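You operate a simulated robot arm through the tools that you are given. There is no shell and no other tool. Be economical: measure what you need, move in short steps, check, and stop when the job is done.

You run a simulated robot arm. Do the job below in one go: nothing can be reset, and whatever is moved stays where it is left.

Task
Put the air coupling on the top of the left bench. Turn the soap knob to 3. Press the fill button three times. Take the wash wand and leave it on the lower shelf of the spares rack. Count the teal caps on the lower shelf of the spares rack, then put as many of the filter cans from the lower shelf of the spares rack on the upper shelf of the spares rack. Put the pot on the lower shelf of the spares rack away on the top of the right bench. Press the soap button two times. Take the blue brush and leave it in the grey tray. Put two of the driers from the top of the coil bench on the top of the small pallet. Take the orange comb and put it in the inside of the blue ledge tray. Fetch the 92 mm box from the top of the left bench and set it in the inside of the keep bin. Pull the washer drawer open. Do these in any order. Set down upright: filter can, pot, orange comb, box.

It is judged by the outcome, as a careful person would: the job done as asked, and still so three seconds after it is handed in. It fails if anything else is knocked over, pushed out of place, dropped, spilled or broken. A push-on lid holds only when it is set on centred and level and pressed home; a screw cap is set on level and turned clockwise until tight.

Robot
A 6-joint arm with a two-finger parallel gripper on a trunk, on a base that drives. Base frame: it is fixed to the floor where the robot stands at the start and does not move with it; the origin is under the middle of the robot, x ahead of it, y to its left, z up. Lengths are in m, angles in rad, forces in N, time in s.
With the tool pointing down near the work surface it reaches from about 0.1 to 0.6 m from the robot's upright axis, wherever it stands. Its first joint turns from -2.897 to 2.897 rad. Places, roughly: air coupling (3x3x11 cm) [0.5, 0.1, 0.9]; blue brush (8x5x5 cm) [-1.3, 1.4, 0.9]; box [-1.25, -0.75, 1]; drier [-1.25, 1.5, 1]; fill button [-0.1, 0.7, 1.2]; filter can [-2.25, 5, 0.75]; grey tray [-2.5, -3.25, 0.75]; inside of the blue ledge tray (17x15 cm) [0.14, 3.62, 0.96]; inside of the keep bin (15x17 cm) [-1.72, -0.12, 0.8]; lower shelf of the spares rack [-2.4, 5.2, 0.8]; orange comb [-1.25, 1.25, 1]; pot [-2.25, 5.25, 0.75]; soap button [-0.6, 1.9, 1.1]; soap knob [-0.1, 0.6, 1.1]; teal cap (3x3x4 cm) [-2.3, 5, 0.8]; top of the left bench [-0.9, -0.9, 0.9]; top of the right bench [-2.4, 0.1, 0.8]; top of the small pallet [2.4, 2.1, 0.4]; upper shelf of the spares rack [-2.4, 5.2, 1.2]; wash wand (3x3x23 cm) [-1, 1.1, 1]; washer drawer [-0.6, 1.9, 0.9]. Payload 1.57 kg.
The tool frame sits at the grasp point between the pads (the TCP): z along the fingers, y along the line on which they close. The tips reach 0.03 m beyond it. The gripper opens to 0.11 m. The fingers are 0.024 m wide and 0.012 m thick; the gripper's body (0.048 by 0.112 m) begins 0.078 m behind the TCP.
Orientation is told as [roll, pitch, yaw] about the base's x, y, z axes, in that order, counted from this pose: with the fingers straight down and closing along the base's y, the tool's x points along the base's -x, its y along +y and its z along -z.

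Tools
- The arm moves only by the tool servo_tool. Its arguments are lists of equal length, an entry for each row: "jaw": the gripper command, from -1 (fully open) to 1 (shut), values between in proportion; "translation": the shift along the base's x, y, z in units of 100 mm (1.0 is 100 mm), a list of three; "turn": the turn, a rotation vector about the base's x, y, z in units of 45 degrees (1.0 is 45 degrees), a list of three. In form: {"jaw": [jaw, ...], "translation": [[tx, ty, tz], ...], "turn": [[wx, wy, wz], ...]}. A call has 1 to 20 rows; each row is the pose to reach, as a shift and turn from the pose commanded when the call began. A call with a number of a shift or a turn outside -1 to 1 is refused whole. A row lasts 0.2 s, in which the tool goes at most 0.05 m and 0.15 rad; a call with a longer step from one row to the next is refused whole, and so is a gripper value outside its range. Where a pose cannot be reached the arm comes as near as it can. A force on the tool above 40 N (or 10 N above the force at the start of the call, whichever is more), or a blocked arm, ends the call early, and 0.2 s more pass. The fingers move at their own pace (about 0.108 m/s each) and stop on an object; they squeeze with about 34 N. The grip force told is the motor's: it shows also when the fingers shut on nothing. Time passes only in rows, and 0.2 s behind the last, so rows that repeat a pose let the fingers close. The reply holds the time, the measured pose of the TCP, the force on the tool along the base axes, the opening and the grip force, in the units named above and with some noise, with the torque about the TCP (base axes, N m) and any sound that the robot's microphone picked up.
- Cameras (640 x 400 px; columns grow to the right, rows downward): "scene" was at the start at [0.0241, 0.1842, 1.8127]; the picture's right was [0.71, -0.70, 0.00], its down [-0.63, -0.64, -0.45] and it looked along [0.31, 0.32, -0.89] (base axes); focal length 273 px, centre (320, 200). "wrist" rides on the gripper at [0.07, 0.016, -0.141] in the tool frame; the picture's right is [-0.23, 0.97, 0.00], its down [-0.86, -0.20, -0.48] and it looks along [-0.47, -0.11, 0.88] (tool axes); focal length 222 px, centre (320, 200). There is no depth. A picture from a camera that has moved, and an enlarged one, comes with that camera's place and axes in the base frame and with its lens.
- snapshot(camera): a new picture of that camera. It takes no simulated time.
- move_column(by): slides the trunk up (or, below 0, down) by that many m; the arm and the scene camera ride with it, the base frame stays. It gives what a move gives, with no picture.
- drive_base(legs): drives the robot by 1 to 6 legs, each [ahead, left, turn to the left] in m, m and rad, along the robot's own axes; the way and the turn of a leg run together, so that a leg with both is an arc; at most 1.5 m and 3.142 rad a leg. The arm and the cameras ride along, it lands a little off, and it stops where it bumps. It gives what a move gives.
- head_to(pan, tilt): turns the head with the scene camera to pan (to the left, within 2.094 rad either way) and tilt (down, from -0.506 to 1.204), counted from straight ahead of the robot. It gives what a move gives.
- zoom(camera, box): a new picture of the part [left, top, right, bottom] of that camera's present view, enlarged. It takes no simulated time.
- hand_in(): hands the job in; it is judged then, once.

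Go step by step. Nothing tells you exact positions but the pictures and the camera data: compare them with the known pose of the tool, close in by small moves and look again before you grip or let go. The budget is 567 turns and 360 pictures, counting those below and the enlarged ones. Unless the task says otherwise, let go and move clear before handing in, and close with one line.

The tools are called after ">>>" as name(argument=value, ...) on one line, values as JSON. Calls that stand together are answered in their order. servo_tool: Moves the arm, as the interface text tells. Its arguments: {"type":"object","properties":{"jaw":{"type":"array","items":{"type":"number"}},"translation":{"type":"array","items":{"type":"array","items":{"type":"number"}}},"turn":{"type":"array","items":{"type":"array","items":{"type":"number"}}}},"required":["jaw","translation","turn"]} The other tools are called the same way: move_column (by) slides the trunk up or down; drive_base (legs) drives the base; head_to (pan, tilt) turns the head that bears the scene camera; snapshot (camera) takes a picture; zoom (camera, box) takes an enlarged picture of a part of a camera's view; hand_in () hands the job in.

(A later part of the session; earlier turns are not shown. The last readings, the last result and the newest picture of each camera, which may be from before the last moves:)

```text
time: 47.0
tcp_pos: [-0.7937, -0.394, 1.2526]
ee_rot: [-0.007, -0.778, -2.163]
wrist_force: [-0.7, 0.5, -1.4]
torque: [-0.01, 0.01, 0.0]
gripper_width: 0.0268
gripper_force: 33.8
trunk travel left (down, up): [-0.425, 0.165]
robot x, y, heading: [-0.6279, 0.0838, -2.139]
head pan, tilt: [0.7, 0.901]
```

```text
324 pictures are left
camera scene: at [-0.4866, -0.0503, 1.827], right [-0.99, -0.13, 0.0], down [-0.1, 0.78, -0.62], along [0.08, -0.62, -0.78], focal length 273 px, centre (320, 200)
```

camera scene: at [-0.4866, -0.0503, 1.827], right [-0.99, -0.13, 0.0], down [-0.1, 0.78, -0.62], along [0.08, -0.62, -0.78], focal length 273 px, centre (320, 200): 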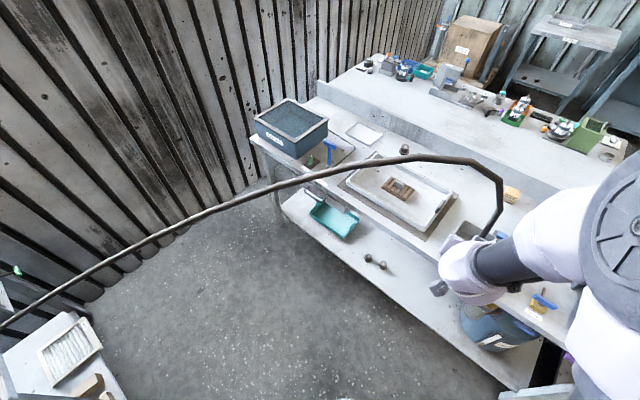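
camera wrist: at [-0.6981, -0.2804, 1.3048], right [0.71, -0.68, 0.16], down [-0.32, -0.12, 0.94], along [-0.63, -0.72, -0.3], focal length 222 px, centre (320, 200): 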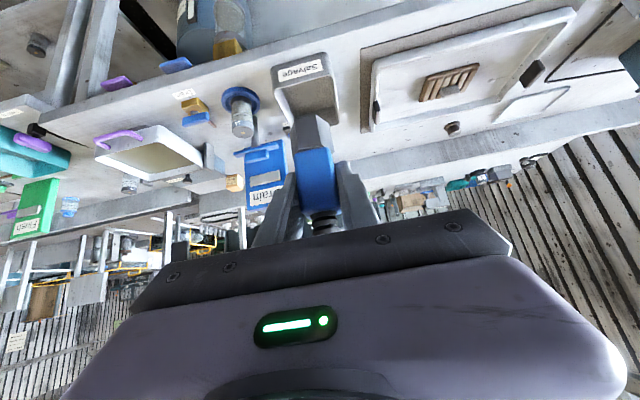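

The free patch between the Salvage bin and the tray is around (-1.03, -0.84). I position the base for it.

>>> drive_base(legs=[[0, 0.045, 0], [0.3, 0, 0]])

>>> servo_tool(jaw=[1, 1, 1], translation=[[-0.2, -0.3, 0], [-0.4, -0.6, 0], [-0.55, -0.84, 0]], turn=[[0, 0, 0], [0, 0, 0], [0, 0, 0]])

>>> snapshot(camera="wrist")

>>> snapshot(camera="scene")

```text
time: 49.6
tcp_pos: [-0.9189, -0.6729, 1.2532]
ee_rot: [-0.007, -0.777, -2.164]
wrist_force: [0.4, 0.1, -1.8]
torque: [-0.04, -0.01, 0.04]
gripper_width: 0.0267
gripper_force: 34.0
trunk travel left (down, up): [-0.425, 0.165]
robot x, y, heading: [-0.7471, -0.1923, -2.139]
head pan, tilt: [0.7, 0.901]
```

```text
time: 50.4
tcp_pos: [-0.9736, -0.7583, 1.2526]
ee_rot: [-0.006, -0.775, -2.163]
wrist_force: [-0.5, 0.7, -2.2]
torque: [0.03, 0.0, 0.0]
gripper_width: 0.0267
gripper_force: 33.7
trunk travel left (down, up): [-0.425, 0.165]
robot x, y, heading: [-0.7503, -0.1966, -2.138]
head pan, tilt: [0.7, 0.901]
```

```text
323 pictures are left
camera wrist: at [-0.8769, -0.6451, 1.3041], right [0.71, -0.68, 0.15], down [-0.32, -0.12, 0.94], along [-0.62, -0.72, -0.3], focal length 222 px, centre (320, 200)
```

wrist: 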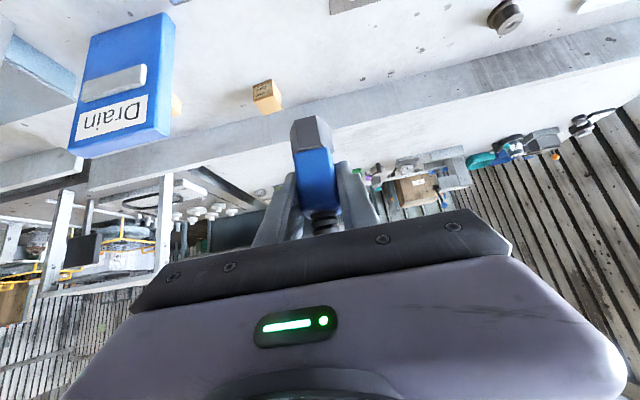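

```text
322 pictures are left
camera scene: at [-0.6109, -0.3299, 1.8269], right [-0.99, -0.13, 0.0], down [-0.1, 0.78, -0.62], along [0.08, -0.62, -0.78], focal length 273 px, centre (320, 200)
```

scene: 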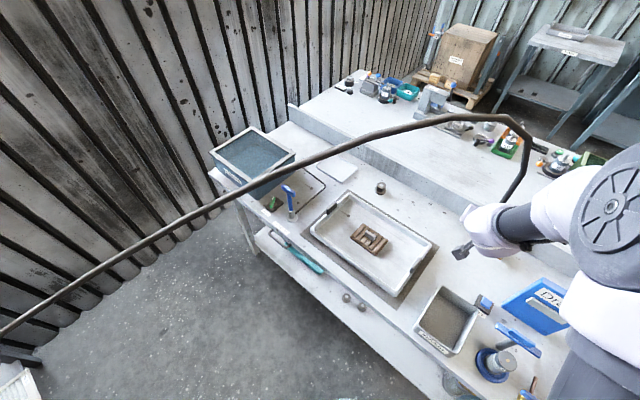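

The patch behind the bin is free. I drive a little closer and lower.

>>> drive_base(legs=[[0.1, -0.02, 0]])

>>> move_column(by=-0.2)

>>> snapshot(camera="wrist")

>>> snapshot(camera="scene")

```text
time: 51.6
tcp_pos: [-1.0441, -0.8309, 1.2517]
ee_rot: [-0.008, -0.777, -2.164]
wrist_force: [-0.1, 0.6, -2.4]
torque: [0.0, -0.02, 0.02]
gripper_width: 0.0267
gripper_force: 34.0
trunk travel left (down, up): [-0.425, 0.165]
robot x, y, heading: [-0.815, -0.2661, -2.135]
head pan, tilt: [0.7, 0.901]
```

```text
time: 53.7
tcp_pos: [-1.0434, -0.8298, 1.0523]
ee_rot: [-0.008, -0.776, -2.164]
wrist_force: [0.4, -0.3, -1.8]
torque: [0.02, -0.01, 0.0]
gripper_width: 0.0267
gripper_force: 34.3
trunk travel left (down, up): [-0.225, 0.365]
robot x, y, heading: [-0.817, -0.2683, -2.14]
head pan, tilt: [0.7, 0.901]
```

```text
321 pictures are left
camera wrist: at [-0.9467, -0.7176, 1.1046], right [0.71, -0.68, 0.15], down [-0.32, -0.12, 0.94], along [-0.62, -0.72, -0.3], focal length 222 px, centre (320, 200)
```

wrist: 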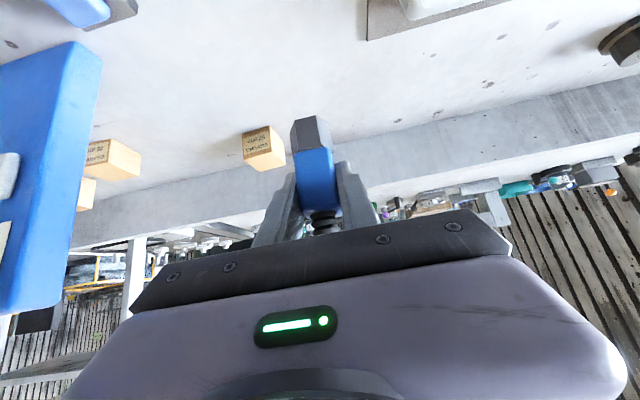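

```text
320 pictures are left
camera scene: at [-0.6807, -0.4024, 1.6271], right [-0.99, -0.13, 0.0], down [-0.1, 0.78, -0.62], along [0.08, -0.62, -0.78], focal length 273 px, centre (320, 200)
```

scene: 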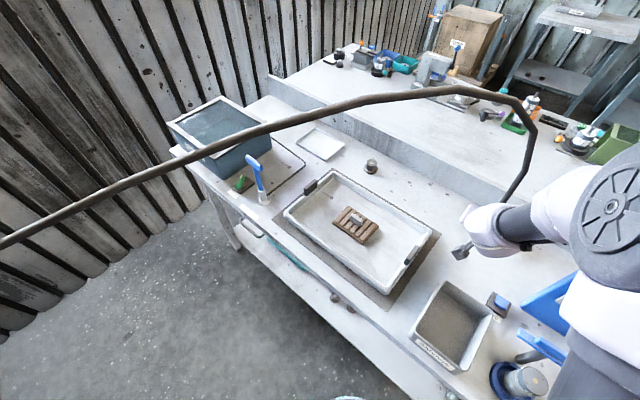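

There are several cartons with printed labels; I zoom to read them.

>>> zoom(camera="wrist", box=[40, 100, 300, 220])

>>> servo_tool(jaw=[1, 1, 1], translation=[[0, 0, -0.2], [0, 0, -0.4], [0, 0, -0.5]], turn=[[0, 0, 0], [0, 0, 0], [0, 0, 0]])

>>> snapshot(camera="wrist")

```text
2.46 times, centred on (170, 160) of wrist
camera zoom: at [-0.9467, -0.7176, 1.1046], right [0.71, -0.68, 0.15], down [-0.32, -0.12, 0.94], along [-0.62, -0.72, -0.3], focal length 547 px, centre (689, 298)
```

zoom: 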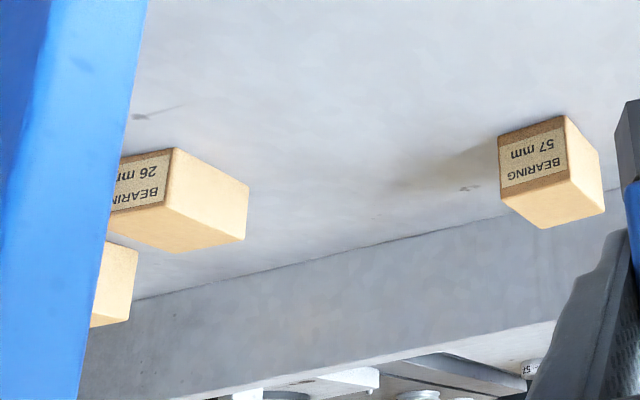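

```text
time: 54.5
tcp_pos: [-1.0435, -0.8308, 1.0014]
ee_rot: [-0.007, -0.777, -2.161]
wrist_force: [0.5, 0.7, -2.3]
torque: [0.0, 0.04, 0.01]
gripper_width: 0.0268
gripper_force: 33.8
trunk travel left (down, up): [-0.225, 0.365]
robot x, y, heading: [-0.8208, -0.2678, -2.141]
head pan, tilt: [0.7, 0.901]
```

```text
318 pictures are left
camera wrist: at [-0.9466, -0.7176, 1.0538], right [0.71, -0.68, 0.15], down [-0.32, -0.12, 0.94], along [-0.62, -0.72, -0.3], focal length 222 px, centre (320, 200)
```

wrist: 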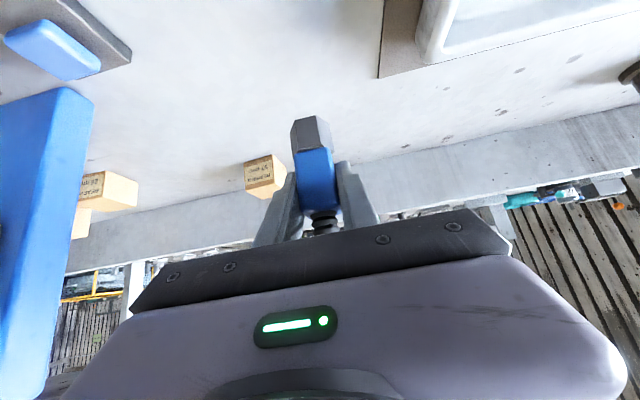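

Bearing boxes read 57 mm and 26 mm; the third, behind the Drain box, is likely 92 mm. I lower the coupling gently until contact.

>>> servo_tool(jaw=[1, 1, 1, 1, 1, 1, 1, 1], translation=[[0, 0, -0.05], [0, 0, -0.1], [0, 0, -0.15], [0, 0, -0.2], [0, 0, -0.25], [0, 0, -0.3], [0, 0, -0.35], [0, 0, -0.4]], turn=[[0, 0, 0], [0, 0, 0], [0, 0, 0], [0, 0, 0], [0, 0, 0], [0, 0, 0], [0, 0, 0], [0, 0, 0]])

>>> snapshot(camera="wrist")

```text
time: 56.3
tcp_pos: [-1.0448, -0.8308, 0.9634]
ee_rot: [-0.007, -0.777, -2.165]
wrist_force: [0.7, -0.3, -1.3]
torque: [-0.02, 0.03, -0.02]
gripper_width: 0.0264
gripper_force: 34.4
trunk travel left (down, up): [-0.225, 0.365]
robot x, y, heading: [-0.8153, -0.2676, -2.136]
head pan, tilt: [0.7, 0.901]
```

```text
317 pictures are left
camera wrist: at [-0.9468, -0.7174, 1.0144], right [0.71, -0.68, 0.15], down [-0.32, -0.12, 0.94], along [-0.62, -0.72, -0.3], focal length 222 px, centre (320, 200)
```

wrist: 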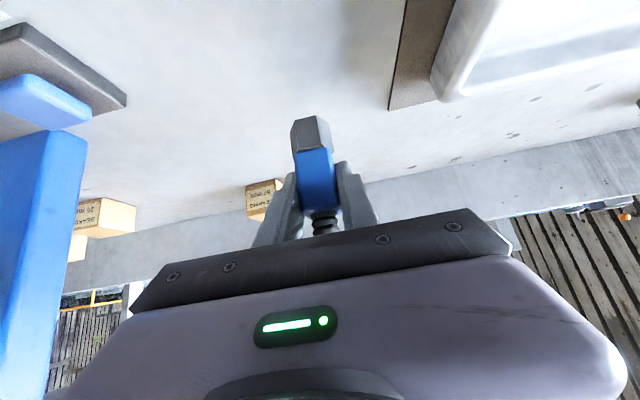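

>>> servo_tool(jaw=[1, 1, 1, 1, 1, 1, 1, 1], translation=[[0, 0, -0.05], [0, 0, -0.1], [0, 0, -0.15], [0, 0, -0.2], [0, 0, -0.25], [0, 0, -0.3], [0, 0, -0.35], [0, 0, -0.4]], turn=[[0, 0, 0], [0, 0, 0], [0, 0, 0], [0, 0, 0], [0, 0, 0], [0, 0, 0], [0, 0, 0], [0, 0, 0]])

>>> snapshot(camera="wrist")

```text
time: 58.1
tcp_pos: [-1.0434, -0.8311, 0.9256]
ee_rot: [-0.004, -0.785, -2.168]
wrist_force: [-0.8, -3.3, 38.7]
torque: [-0.24, -0.13, 0.01]
gripper_width: 0.0267
gripper_force: 33.9
trunk travel left (down, up): [-0.225, 0.365]
robot x, y, heading: [-0.822, -0.2677, -2.137]
head pan, tilt: [0.7, 0.901]
```

```text
316 pictures are left
camera wrist: at [-0.9463, -0.7179, 0.9772], right [0.71, -0.68, 0.16], down [-0.31, -0.11, 0.94], along [-0.63, -0.72, -0.29], focal length 222 px, centre (320, 200)
```

wrist: 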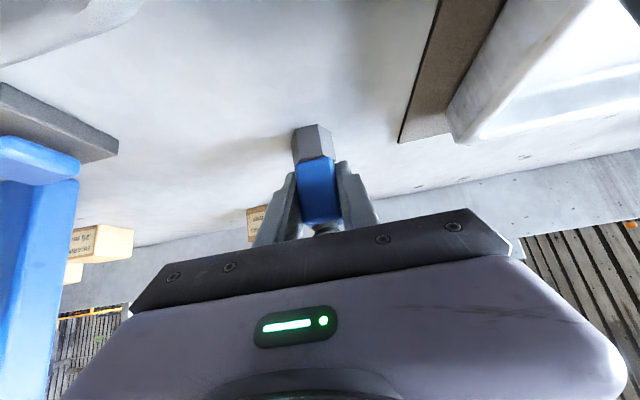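

Contact with the bench. I ease off 3 mm, open partly, and retreat along the tool axis.

>>> servo_tool(jaw=[1, 0.5, 0, 0, 0], translation=[[0, 0, 0.02], [0, 0, 0.02], [0, 0, 0.02], [0, 0, 0.02], [0, 0, 0.02]], turn=[[0, 0, 0], [0, 0, 0], [0, 0, 0], [0, 0, 0], [0, 0, 0]])

>>> snapshot(camera="wrist")

```text
time: 59.3
tcp_pos: [-1.0436, -0.832, 0.925]
ee_rot: [-0.009, -0.777, -2.162]
wrist_force: [0.4, -0.2, -0.7]
torque: [0.01, -0.01, 0.0]
gripper_width: 0.0551
gripper_force: 0.1
trunk travel left (down, up): [-0.225, 0.365]
robot x, y, heading: [-0.8156, -0.2659, -2.14]
head pan, tilt: [0.7, 0.901]
```

```text
315 pictures are left
camera wrist: at [-0.9467, -0.7179, 0.9766], right [0.71, -0.68, 0.15], down [-0.32, -0.12, 0.94], along [-0.63, -0.72, -0.3], focal length 222 px, centre (320, 200)
```

wrist: 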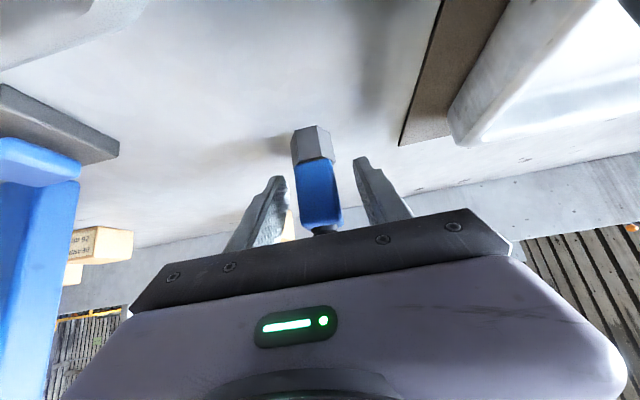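

It stands on its own. I back off along the tool axis.

>>> servo_tool(jaw=[0, 0, 0, 0], translation=[[0.1, 0.15, 0.18], [0.2, 0.3, 0.36], [0.3, 0.47, 0.56], [0.4, 0.62, 0.74]], turn=[[0, 0, 0], [0, 0, 0], [0, 0, 0], [0, 0, 0]])

>>> snapshot(camera="wrist")

>>> snapshot(camera="scene")

```text
time: 60.3
tcp_pos: [-1.0028, -0.7691, 0.9992]
ee_rot: [-0.008, -0.777, -2.163]
wrist_force: [0.8, -0.1, 1.1]
torque: [0.01, 0.01, 0.02]
gripper_width: 0.055
gripper_force: 0.1
trunk travel left (down, up): [-0.225, 0.365]
robot x, y, heading: [-0.8204, -0.2686, -2.138]
head pan, tilt: [0.7, 0.901]
```

```text
314 pictures are left
camera wrist: at [-0.9066, -0.6556, 1.0503], right [0.71, -0.68, 0.15], down [-0.32, -0.12, 0.94], along [-0.62, -0.72, -0.3], focal length 222 px, centre (320, 200)
```

wrist: 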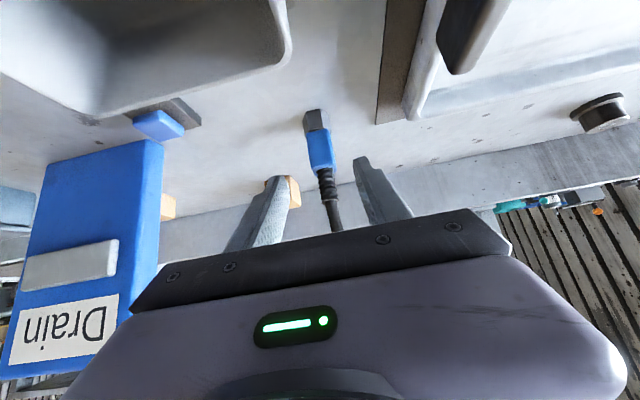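

```text
313 pictures are left
camera scene: at [-0.6803, -0.4018, 1.627], right [-0.99, -0.13, 0.0], down [-0.1, 0.78, -0.62], along [0.08, -0.62, -0.78], focal length 273 px, centre (320, 200)
```

scene: 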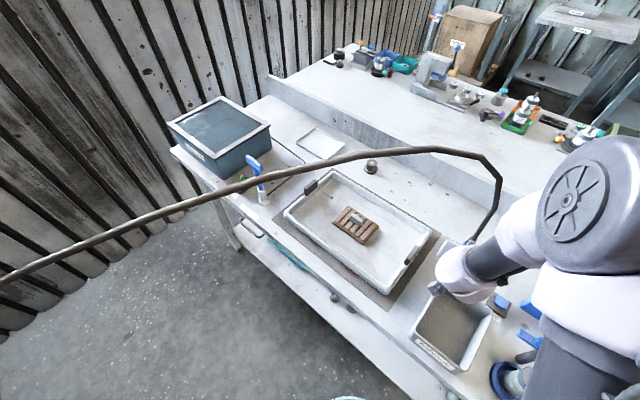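

The coupling is standing. I raise, back off, and strafe right to find the third box behind the Drain box.

>>> move_column(by=0.3)

>>> drive_base(legs=[[-0.1, 0, 0], [0, -0.4, 0]])

>>> snapshot(camera="wrist")

>>> head_to(pan=0.6, tilt=0.8)

>>> snapshot(camera="scene")

```text
time: 63.3
tcp_pos: [-1.0039, -0.7683, 1.2984]
ee_rot: [-0.007, -0.776, -2.164]
wrist_force: [-0.9, -0.1, -0.1]
torque: [-0.01, -0.01, 0.01]
gripper_width: 0.0547
gripper_force: 0.1
trunk travel left (down, up): [-0.525, 0.065]
robot x, y, heading: [-0.8194, -0.2713, -2.131]
head pan, tilt: [0.7, 0.901]
```

```text
time: 66.6
tcp_pos: [-1.2835, -0.4729, 1.2989]
ee_rot: [-0.006, -0.778, -2.163]
wrist_force: [-1.0, 0.0, -0.4]
torque: [0.0, -0.01, 0.03]
gripper_width: 0.055
gripper_force: 0.0
trunk travel left (down, up): [-0.525, 0.065]
robot x, y, heading: [-1.0989, 0.0295, -2.141]
head pan, tilt: [0.7, 0.901]
```

```text
312 pictures are left
camera wrist: at [-1.1869, -0.3588, 1.35], right [0.71, -0.68, 0.15], down [-0.32, -0.12, 0.94], along [-0.62, -0.72, -0.3], focal length 222 px, centre (320, 200)
```

wrist: 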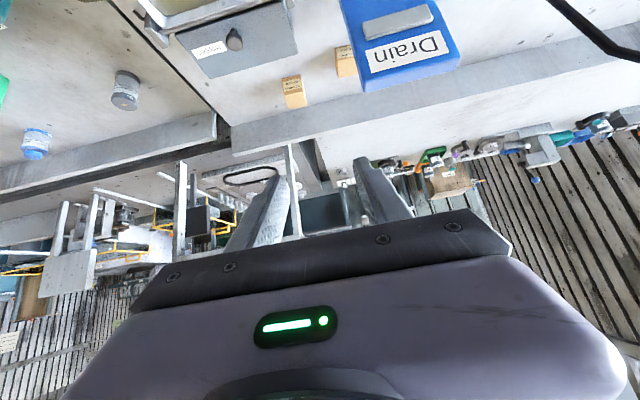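

```text
time: 67.2
tcp_pos: [-1.2842, -0.4719, 1.2983]
ee_rot: [-0.007, -0.776, -2.164]
wrist_force: [-0.1, 0.0, -0.2]
torque: [-0.03, 0.01, -0.01]
gripper_width: 0.0552
gripper_force: 0.0
trunk travel left (down, up): [-0.525, 0.065]
robot x, y, heading: [-1.0981, 0.0262, -2.137]
head pan, tilt: [0.6, 0.799]
```

```text
311 pictures are left
camera scene: at [-0.968, -0.1108, 1.9349], right [-1.0, -0.03, 0.0], down [-0.02, 0.72, -0.7], along [0.02, -0.7, -0.72], focal length 273 px, centre (320, 200)
```

scene: 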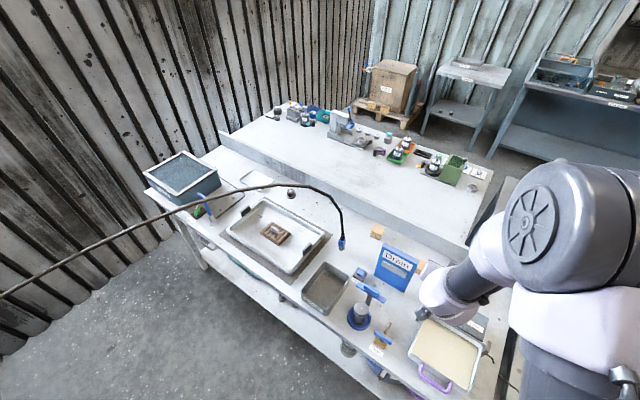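

>>> zoom(camera="wrist", box=[160, 0, 480, 160])

>>> zoom(camera="scene", box=[320, 200, 540, 400])

```text
2.00 times, centred on (320, 80) of wrist
camera zoom: at [-1.187, -0.3588, 1.3499], right [0.71, -0.68, 0.15], down [-0.32, -0.12, 0.94], along [-0.62, -0.72, -0.3], focal length 444 px, centre (320, 440)
```

zoom: 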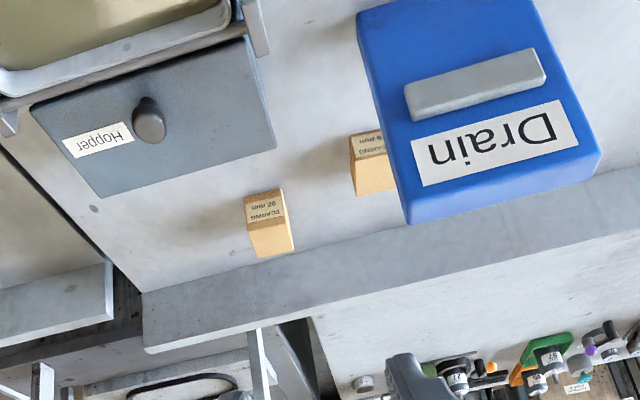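

```text
2.00 times, centred on (430, 300) of scene
camera zoom: at [-0.968, -0.1108, 1.9349], right [-1.0, -0.03, 0.0], down [-0.02, 0.72, -0.7], along [0.02, -0.7, -0.72], focal length 546 px, centre (100, 0)
```

zoom: 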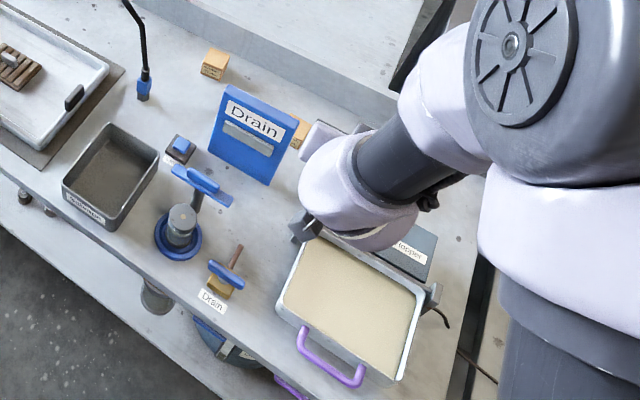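

I zoom in harder on the two cartons to tell 92 from 26.

>>> zoom(camera="wrist", box=[270, 60, 320, 115])

>>> zoom(camera="wrist", box=[325, 40, 365, 85])

```text
7.27 times, centred on (295, 88) of wrist
camera zoom: at [-1.187, -0.3588, 1.3499], right [0.71, -0.68, 0.15], down [-0.32, -0.12, 0.94], along [-0.62, -0.72, -0.3], focal length 1615 px, centre (502, 1018)
```

zoom: 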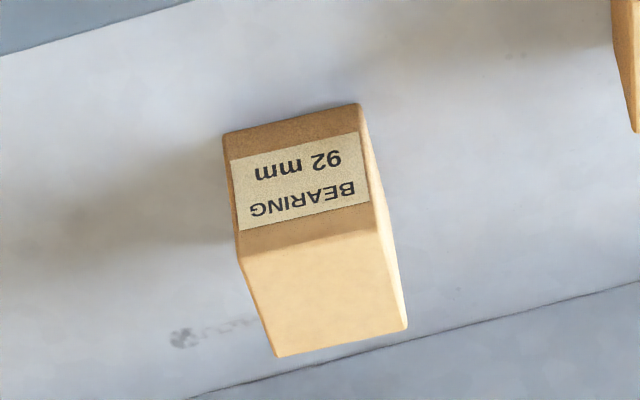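

```text
8.89 times, centred on (345, 62) of wrist
camera zoom: at [-1.187, -0.3588, 1.3499], right [0.71, -0.68, 0.15], down [-0.32, -0.12, 0.94], along [-0.62, -0.72, -0.3], focal length 1974 px, centre (98, 1422)
```

zoom: 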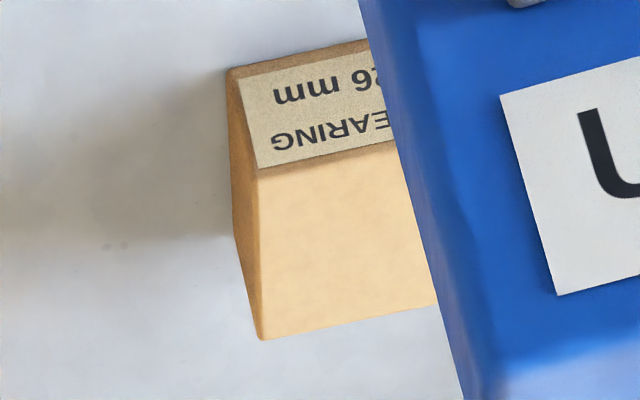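

The left carton is the 92 mm one, near (-1.51, -0.70). I check how close the base may stand to the bench by looking down.

>>> head_to(pan=0.9, tilt=1.2)

>>> snapshot(camera="scene")

>>> head_to(pan=-0.9, tilt=0.9)

>>> snapshot(camera="scene")

```text
time: 68.1
tcp_pos: [-1.2831, -0.472, 1.2979]
ee_rot: [-0.007, -0.776, -2.164]
wrist_force: [-0.2, -0.6, -0.4]
torque: [-0.03, -0.01, -0.01]
gripper_width: 0.0548
gripper_force: 0.1
trunk travel left (down, up): [-0.525, 0.065]
robot x, y, heading: [-1.0973, 0.0278, -2.142]
head pan, tilt: [0.901, 1.201]
```

```text
306 pictures are left
camera scene: at [-0.9522, -0.0831, 1.9072], right [-0.95, -0.33, 0.0], down [-0.3, 0.88, -0.36], along [0.12, -0.34, -0.93], focal length 273 px, centre (320, 200)
```

scene: 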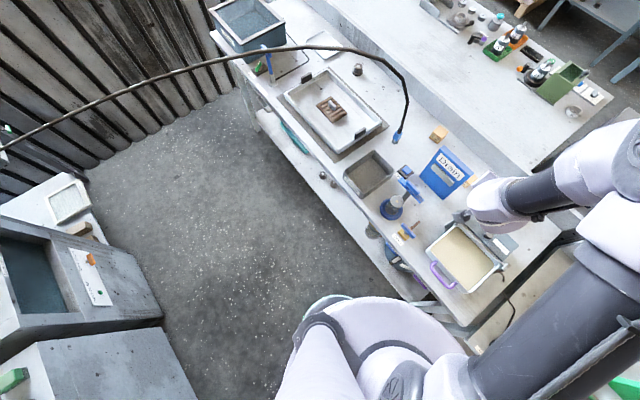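

```text
time: 69.9
tcp_pos: [-1.2832, -0.4715, 1.2972]
ee_rot: [-0.007, -0.776, -2.164]
wrist_force: [-0.5, -0.4, 0.7]
torque: [-0.02, 0.0, 0.0]
gripper_width: 0.0549
gripper_force: 0.1
trunk travel left (down, up): [-0.525, 0.065]
robot x, y, heading: [-1.0967, 0.0294, -2.134]
head pan, tilt: [-0.901, 0.901]
```

```text
305 pictures are left
camera scene: at [-1.0455, -0.0381, 1.927], right [-0.1, 0.99, 0.0], down [0.78, 0.08, -0.62], along [-0.62, -0.06, -0.78], focal length 273 px, centre (320, 200)
```

scene: 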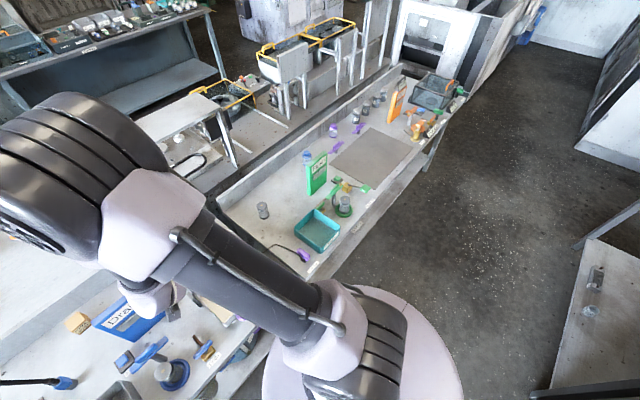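

The base radius is about 0.2 m, so I can stand about 0.2 m closer. I reduce the pitch to about 20° and open the gripper.

>>> servo_tool(jaw=[-1, -1, -1, -1], translation=[[0, 0, 0], [0, 0, 0], [0, 0, 0], [0, 0, 0]], turn=[[0.12, -0.08, 0], [0.24, -0.15, 0], [0.36, -0.23, 0], [0.47, -0.3, 0]])

>>> drive_base(legs=[[0.14, 0, 0], [0, -0.08, 0]])

>>> snapshot(camera="wrist")

```text
time: 70.9
tcp_pos: [-1.2903, -0.4702, 1.2993]
ee_rot: [-0.045, -0.425, -2.158]
wrist_force: [-0.4, 0.3, 0.6]
torque: [0.02, -0.01, -0.01]
gripper_width: 0.1102
gripper_force: 0.0
out of reach, approached as far as the arm can: row 4
trunk travel left (down, up): [-0.525, 0.065]
robot x, y, heading: [-1.0975, 0.0302, -2.138]
head pan, tilt: [-0.901, 0.901]
```

```text
time: 72.9
tcp_pos: [-1.4332, -0.5439, 1.2974]
ee_rot: [-0.046, -0.425, -2.162]
wrist_force: [-0.7, 0.6, -0.5]
torque: [-0.02, -0.04, 0.02]
gripper_width: 0.1099
gripper_force: 0.1
trunk travel left (down, up): [-0.525, 0.065]
robot x, y, heading: [-1.2413, -0.0428, -2.138]
head pan, tilt: [-0.901, 0.901]
```

```text
304 pictures are left
camera wrist: at [-1.3478, -0.4566, 1.3976], right [0.68, -0.73, 0.05], down [-0.47, -0.38, 0.8], along [-0.56, -0.57, -0.6], focal length 222 px, centre (320, 200)
```

wrist: 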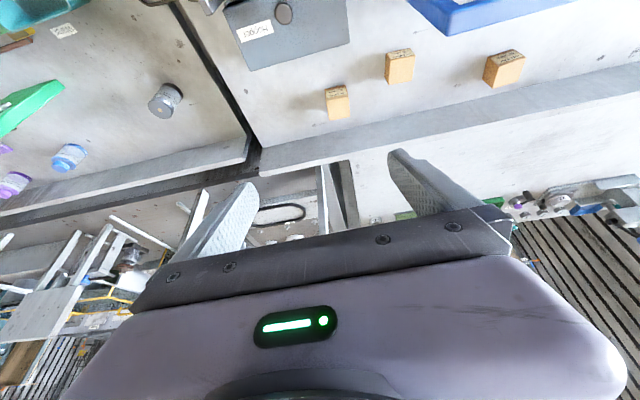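

>>> zoom(camera="wrist", box=[300, 40, 430, 125])

>>> servo_tool(jaw=[-1, -1, -1], translation=[[-0.2, -0.25, 0], [-0.4, -0.5, 0], [-0.5, -0.77, 0]], turn=[[0, 0, 0], [0, 0, 0], [0, 0, 0]])

>>> snapshot(camera="wrist")

```text
4.71 times, centred on (365, 82) of wrist
camera zoom: at [-1.3478, -0.4566, 1.3976], right [0.68, -0.73, 0.05], down [-0.47, -0.38, 0.8], along [-0.56, -0.57, -0.6], focal length 1045 px, centre (108, 753)
```

zoom: 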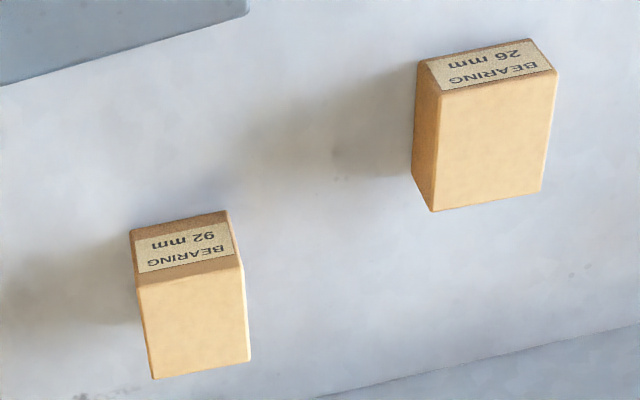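

```text
time: 73.7
tcp_pos: [-1.4825, -0.6228, 1.2979]
ee_rot: [-0.047, -0.424, -2.158]
wrist_force: [-0.5, 0.1, 0.5]
torque: [0.02, -0.01, 0.01]
gripper_width: 0.1101
gripper_force: 0.1
trunk travel left (down, up): [-0.525, 0.065]
robot x, y, heading: [-1.2413, -0.0478, -2.141]
head pan, tilt: [-0.901, 0.901]
```

```text
302 pictures are left
camera wrist: at [-1.3966, -0.5359, 1.3975], right [0.68, -0.73, 0.05], down [-0.47, -0.38, 0.8], along [-0.56, -0.57, -0.6], focal length 222 px, centre (320, 200)
```

wrist: 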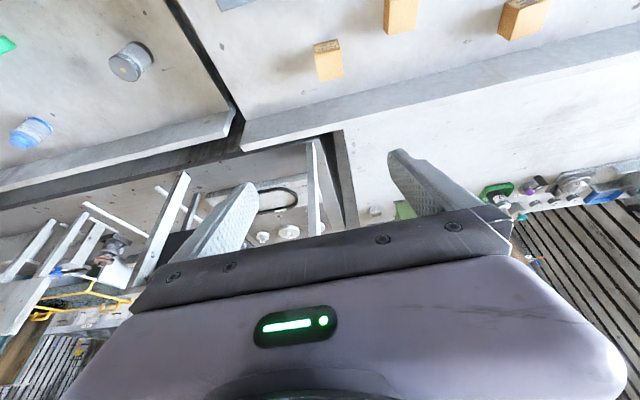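

The 92 mm box is the one nearest and well aligned with the fingers. I move over it.

>>> servo_tool(jaw=[-1, -1, -1], translation=[[-0.1, -0.27, 0], [-0.2, -0.54, 0], [-0.28, -0.75, 0]], turn=[[0, 0, 0], [0, 0, 0], [0, 0, 0]])

>>> move_column(by=-0.25)

>>> snapshot(camera="wrist")

```text
time: 74.5
tcp_pos: [-1.5113, -0.6988, 1.2976]
ee_rot: [-0.045, -0.423, -2.16]
wrist_force: [-0.8, -0.4, -0.4]
torque: [0.01, 0.0, 0.0]
gripper_width: 0.1099
gripper_force: 0.1
trunk travel left (down, up): [-0.525, 0.065]
robot x, y, heading: [-1.2402, -0.0462, -2.135]
head pan, tilt: [-0.901, 0.901]
```

```text
time: 77.1
tcp_pos: [-1.5099, -0.6965, 1.0491]
ee_rot: [-0.045, -0.424, -2.16]
wrist_force: [1.0, -0.7, 0.1]
torque: [0.07, -0.02, 0.02]
gripper_width: 0.11
gripper_force: 0.0
trunk travel left (down, up): [-0.275, 0.315]
robot x, y, heading: [-1.2446, -0.0474, -2.138]
head pan, tilt: [-0.901, 0.901]
```

```text
301 pictures are left
camera wrist: at [-1.4242, -0.609, 1.1472], right [0.68, -0.73, 0.05], down [-0.47, -0.38, 0.8], along [-0.56, -0.57, -0.6], focal length 222 px, centre (320, 200)
```

wrist: 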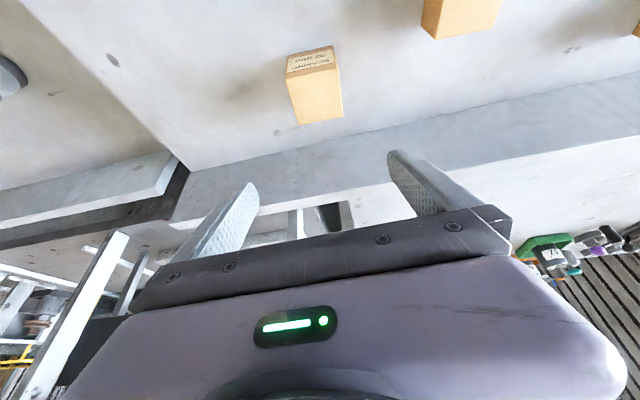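

The box centre triangulates to (-1.505, -0.697, 0.90), directly beneath the TCP. I descend.

>>> servo_tool(jaw=[-1, -1, -1], translation=[[0.02, 0, -0.3], [0.04, 0, -0.6], [0.05, 0, -0.95]], turn=[[0, 0, 0], [0, 0, 0], [0, 0, 0]])

>>> snapshot(camera="wrist")

```text
time: 77.9
tcp_pos: [-1.5061, -0.6983, 0.9515]
ee_rot: [-0.045, -0.423, -2.16]
wrist_force: [0.7, 0.7, -0.6]
torque: [-0.01, 0.01, 0.01]
gripper_width: 0.1098
gripper_force: 0.2
trunk travel left (down, up): [-0.275, 0.315]
robot x, y, heading: [-1.2385, -0.0451, -2.142]
head pan, tilt: [-0.901, 0.901]
```

```text
300 pictures are left
camera wrist: at [-1.4199, -0.6093, 1.0518], right [0.68, -0.73, 0.05], down [-0.47, -0.38, 0.8], along [-0.56, -0.57, -0.6], focal length 222 px, centre (320, 200)
```

wrist: 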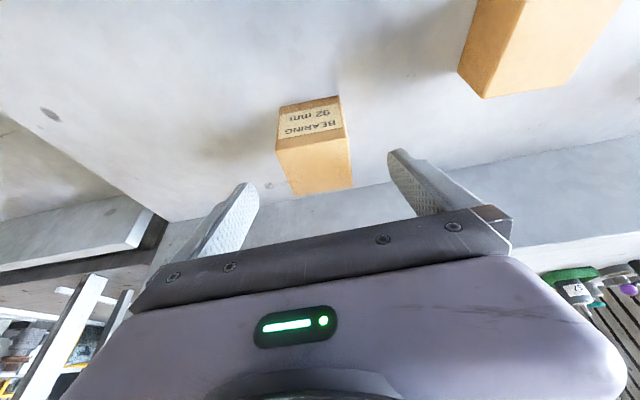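

>>> servo_tool(jaw=[-1, -1, -1], translation=[[0, 0, -0.2], [0, 0, -0.4], [0, 0, -0.52]], turn=[[0, 0, 0], [0, 0, 0], [0, 0, 0]])

>>> snapshot(camera="wrist")

```text
time: 78.7
tcp_pos: [-1.504, -0.6988, 0.9135]
ee_rot: [-0.04, -0.442, -2.163]
wrist_force: [9.2, 19.0, 29.3]
torque: [-0.33, -1.68, 1.23]
gripper_width: 0.1067
gripper_force: 0.0
trunk travel left (down, up): [-0.275, 0.315]
robot x, y, heading: [-1.2391, -0.0465, -2.138]
head pan, tilt: [-0.901, 0.901]
stopped in row 3: the force on the tool passed its limit at 55 N (the readings are from after the stop); the commanded pose is now the measured one
```

```text
299 pictures are left
camera wrist: at [-1.4179, -0.6091, 1.0114], right [0.68, -0.73, 0.06], down [-0.46, -0.37, 0.81], along [-0.56, -0.58, -0.59], focal length 222 px, centre (320, 200)
```

wrist: 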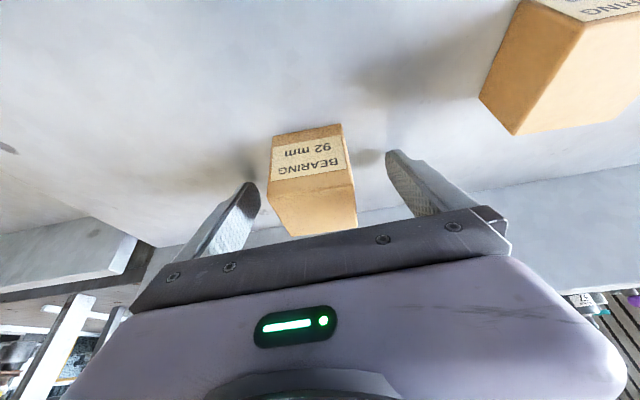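

The fingertips touched down. I raise 6 mm, back off slightly, and close.

>>> servo_tool(jaw=[-1, -0.5, 0, 0.5, 1, 1, 1], translation=[[0.02, 0.04, 0.07], [0.02, 0.04, 0.07], [0.02, 0.04, 0.07], [0.02, 0.04, 0.07], [0.02, 0.04, 0.07], [0.02, 0.04, 0.07], [0.02, 0.04, 0.07]], turn=[[0, 0, 0], [0, 0, 0], [0, 0, 0], [0, 0, 0], [0, 0, 0], [0, 0, 0], [0, 0, 0]])

>>> servo_tool(jaw=[1, 1, 1], translation=[[0, 0, 0.2], [0, 0, 0.5], [0, 0, 0.8]], turn=[[0, 0, 0], [0, 0, 0], [0, 0, 0]])

>>> snapshot(camera="wrist")

```text
time: 80.3
tcp_pos: [-1.5036, -0.6981, 0.9153]
ee_rot: [-0.042, -0.436, -2.16]
wrist_force: [0.6, 0.9, 0.5]
torque: [-0.03, -0.02, -0.01]
gripper_width: 0.0498
gripper_force: 34.1
trunk travel left (down, up): [-0.275, 0.315]
robot x, y, heading: [-1.2437, -0.0427, -2.138]
head pan, tilt: [-0.901, 0.901]
```

```text
time: 81.1
tcp_pos: [-1.5032, -0.6978, 0.9962]
ee_rot: [-0.044, -0.437, -2.161]
wrist_force: [0.9, 0.6, -1.6]
torque: [-0.02, -0.01, 0.02]
gripper_width: 0.0497
gripper_force: 33.8
trunk travel left (down, up): [-0.275, 0.315]
robot x, y, heading: [-1.2428, -0.044, -2.135]
head pan, tilt: [-0.901, 0.901]
```

```text
298 pictures are left
camera wrist: at [-1.4181, -0.6079, 1.0944], right [0.68, -0.73, 0.06], down [-0.47, -0.37, 0.8], along [-0.56, -0.58, -0.59], focal length 222 px, centre (320, 200)
```

wrist: 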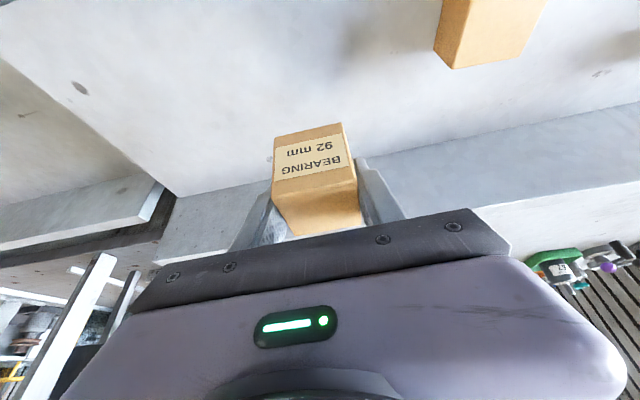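

The 92 mm box is gripped and lifted. I raise, back off and strafe right toward the teal keep bin.

>>> move_column(by=0.28)

>>> drive_base(legs=[[-0.22, 0, 0], [0, -0.5, 0]])

>>> snapshot(camera="wrist")

>>> head_to(pan=0.5, tilt=0.9)

>>> snapshot(camera="scene")

```text
time: 83.9
tcp_pos: [-1.5051, -0.697, 1.2762]
ee_rot: [-0.041, -0.436, -2.16]
wrist_force: [-0.8, -0.5, -2.3]
torque: [0.03, 0.0, 0.03]
gripper_width: 0.0497
gripper_force: 34.1
trunk travel left (down, up): [-0.555, 0.035]
robot x, y, heading: [-1.2399, -0.0433, -2.142]
head pan, tilt: [-0.901, 0.901]
```

```text
time: 88.1
tcp_pos: [-1.8092, -0.245, 1.2763]
ee_rot: [-0.04, -0.436, -2.158]
wrist_force: [-0.8, 0.9, -2.5]
torque: [-0.06, -0.03, 0.0]
gripper_width: 0.0497
gripper_force: 33.8
trunk travel left (down, up): [-0.555, 0.035]
robot x, y, heading: [-1.5451, 0.4066, -2.135]
head pan, tilt: [-0.901, 0.901]
```

```text
297 pictures are left
camera wrist: at [-1.7231, -0.1559, 1.374], right [0.69, -0.72, 0.06], down [-0.47, -0.38, 0.8], along [-0.56, -0.58, -0.59], focal length 222 px, centre (320, 200)
```

wrist: 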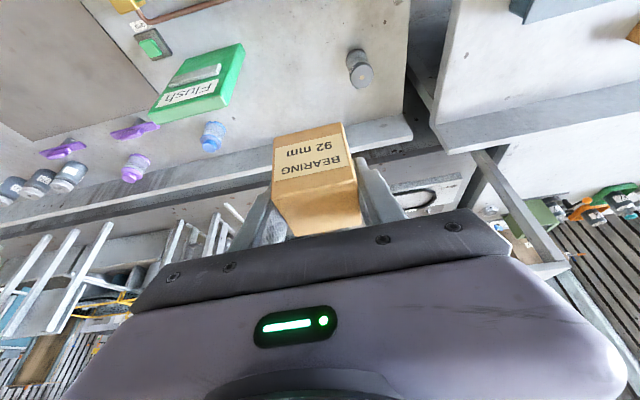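

```text
time: 89.7
tcp_pos: [-1.8081, -0.2463, 1.2762]
ee_rot: [-0.041, -0.436, -2.159]
wrist_force: [1.1, 0.1, -2.0]
torque: [-0.02, 0.02, 0.0]
gripper_width: 0.0494
gripper_force: 34.0
trunk travel left (down, up): [-0.555, 0.035]
robot x, y, heading: [-1.5465, 0.4104, -2.138]
head pan, tilt: [0.499, 0.901]
```

```text
296 pictures are left
camera scene: at [-1.4242, 0.2732, 1.957], right [-1.0, 0.07, 0.0], down [0.05, 0.78, -0.62], along [-0.04, -0.62, -0.78], focal length 273 px, centre (320, 200)
```

scene: 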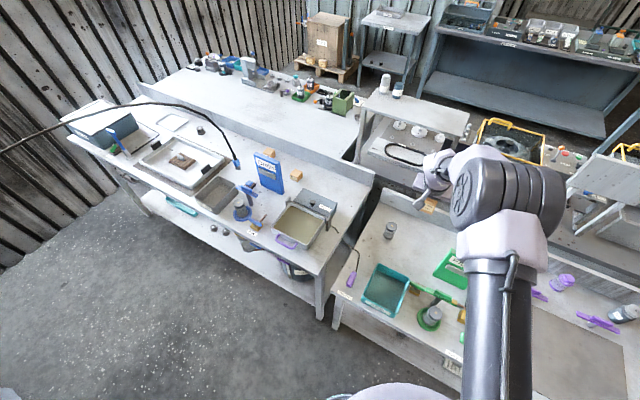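

>>> zoom(camera="scene", box=[320, 210, 480, 340])

```text
3.08 times, centred on (400, 275) of scene
camera zoom: at [-1.4242, 0.2732, 1.957], right [-1.0, 0.07, 0.0], down [0.05, 0.78, -0.62], along [-0.04, -0.62, -0.78], focal length 840 px, centre (74, -31)
```

zoom: 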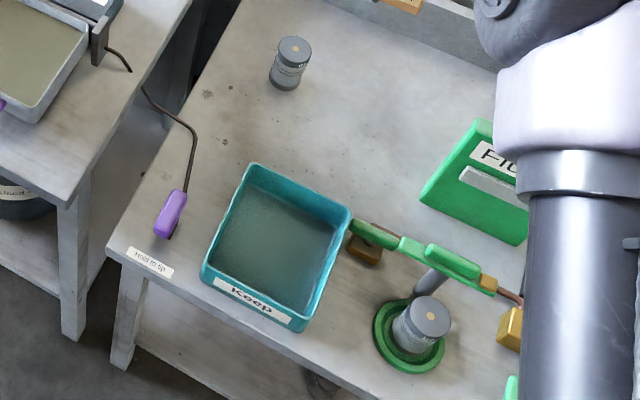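

The bin reads "Keep", centre about (-1.72, -0.115). I shift the base so the box is above it and lower.

>>> drive_base(legs=[[-0.16, 0.012, 0]])

>>> move_column(by=-0.28)

>>> snapshot(camera="wrist")

>>> snapshot(camera="scene")

```text
time: 91.1
tcp_pos: [-1.7144, -0.1177, 1.2749]
ee_rot: [-0.043, -0.436, -2.157]
wrist_force: [-1.0, -0.2, -1.5]
torque: [-0.03, 0.02, 0.0]
gripper_width: 0.0497
gripper_force: 34.2
trunk travel left (down, up): [-0.555, 0.035]
robot x, y, heading: [-1.4559, 0.5356, -2.135]
head pan, tilt: [0.499, 0.901]
```

```text
time: 93.9
tcp_pos: [-1.7145, -0.1185, 0.9954]
ee_rot: [-0.042, -0.437, -2.16]
wrist_force: [-0.2, -0.6, -2.5]
torque: [0.02, 0.03, -0.01]
gripper_width: 0.0496
gripper_force: 34.2
trunk travel left (down, up): [-0.275, 0.315]
robot x, y, heading: [-1.4545, 0.5319, -2.136]
head pan, tilt: [0.499, 0.901]
```

```text
294 pictures are left
camera wrist: at [-1.6292, -0.0289, 1.094], right [0.69, -0.73, 0.06], down [-0.47, -0.37, 0.8], along [-0.56, -0.58, -0.59], focal length 222 px, centre (320, 200)
```

wrist: 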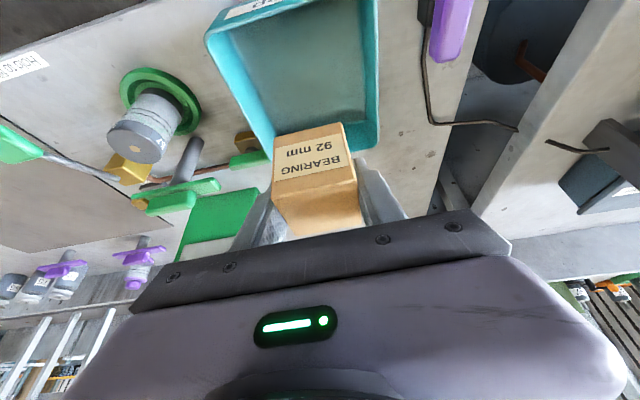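

```text
293 pictures are left
camera scene: at [-1.3299, 0.4001, 1.677], right [-1.0, 0.07, 0.0], down [0.05, 0.78, -0.62], along [-0.04, -0.62, -0.78], focal length 273 px, centre (320, 200)
```

scene: 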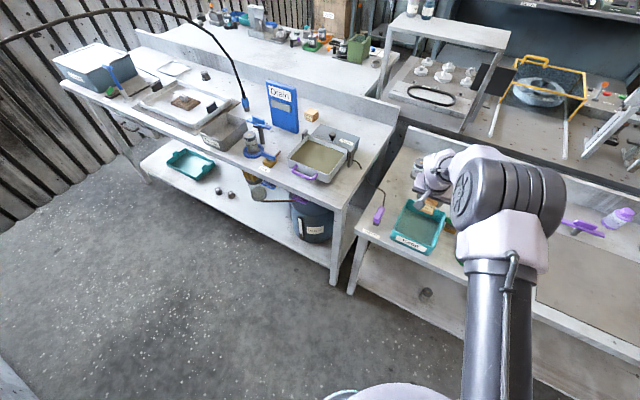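

>>> zoom(camera="scene", box=[360, 140, 480, 270])

>>> zoom(camera="wrist", box=[180, 0, 420, 180])

```text
3.08 times, centred on (420, 205) of scene
camera zoom: at [-1.3299, 0.4001, 1.677], right [-1.0, 0.07, 0.0], down [0.05, 0.78, -0.62], along [-0.04, -0.62, -0.78], focal length 840 px, centre (12, 185)
```

zoom: 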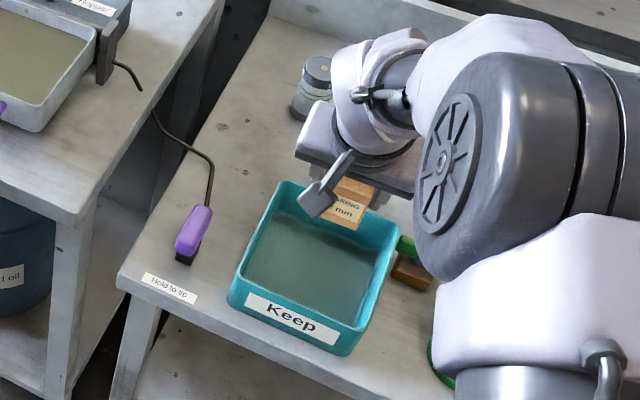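

```text
2.22 times, centred on (300, 90) of wrist
camera zoom: at [-1.6292, -0.0289, 1.094], right [0.69, -0.73, 0.06], down [-0.47, -0.37, 0.8], along [-0.56, -0.58, -0.59], focal length 494 px, centre (364, 444)
```

zoom: 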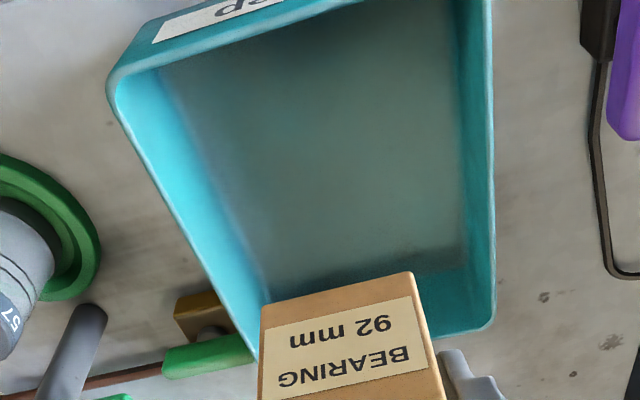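

The box is over the bin centre within a centimetre. I lower it in.

>>> servo_tool(jaw=[1, 1, 1, 1], translation=[[0, 0.03, -0.25], [0, 0.06, -0.5], [0, 0.06, -0.75], [0, 0.06, -0.9]], turn=[[0, 0, 0], [0, 0, 0], [0, 0, 0], [0, 0, 0]])

>>> snapshot(camera="wrist")

>>> zoom(camera="scene", box=[360, 140, 480, 270])

```text
time: 94.9
tcp_pos: [-1.7162, -0.1132, 0.9062]
ee_rot: [-0.042, -0.437, -2.158]
wrist_force: [-0.6, 0.0, -2.8]
torque: [-0.01, 0.04, 0.03]
gripper_width: 0.0499
gripper_force: 34.1
trunk travel left (down, up): [-0.275, 0.315]
robot x, y, heading: [-1.4512, 0.534, -2.137]
head pan, tilt: [0.499, 0.901]
```

```text
290 pictures are left
camera wrist: at [-1.6295, -0.023, 1.0034], right [0.69, -0.72, 0.06], down [-0.47, -0.37, 0.8], along [-0.56, -0.58, -0.59], focal length 222 px, centre (320, 200)
```

wrist: 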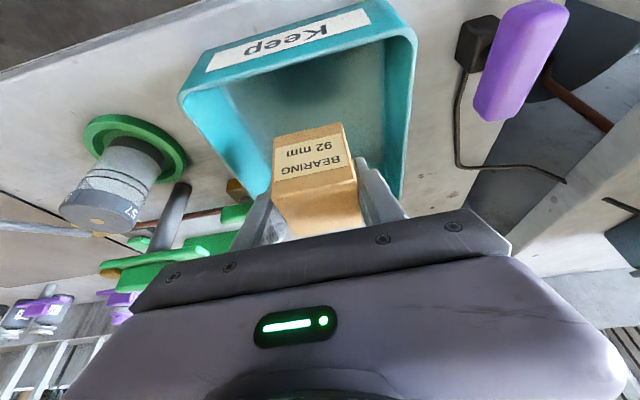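

```text
3.08 times, centred on (420, 205) of scene
camera zoom: at [-1.33, 0.3999, 1.677], right [-1.0, 0.07, 0.0], down [0.05, 0.78, -0.62], along [-0.04, -0.62, -0.78], focal length 840 px, centre (12, 185)
```

zoom: 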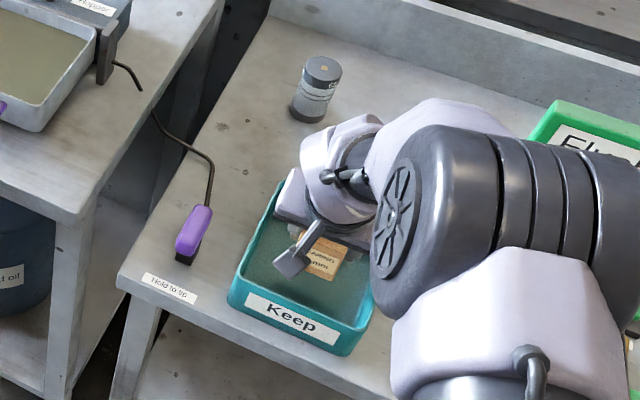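

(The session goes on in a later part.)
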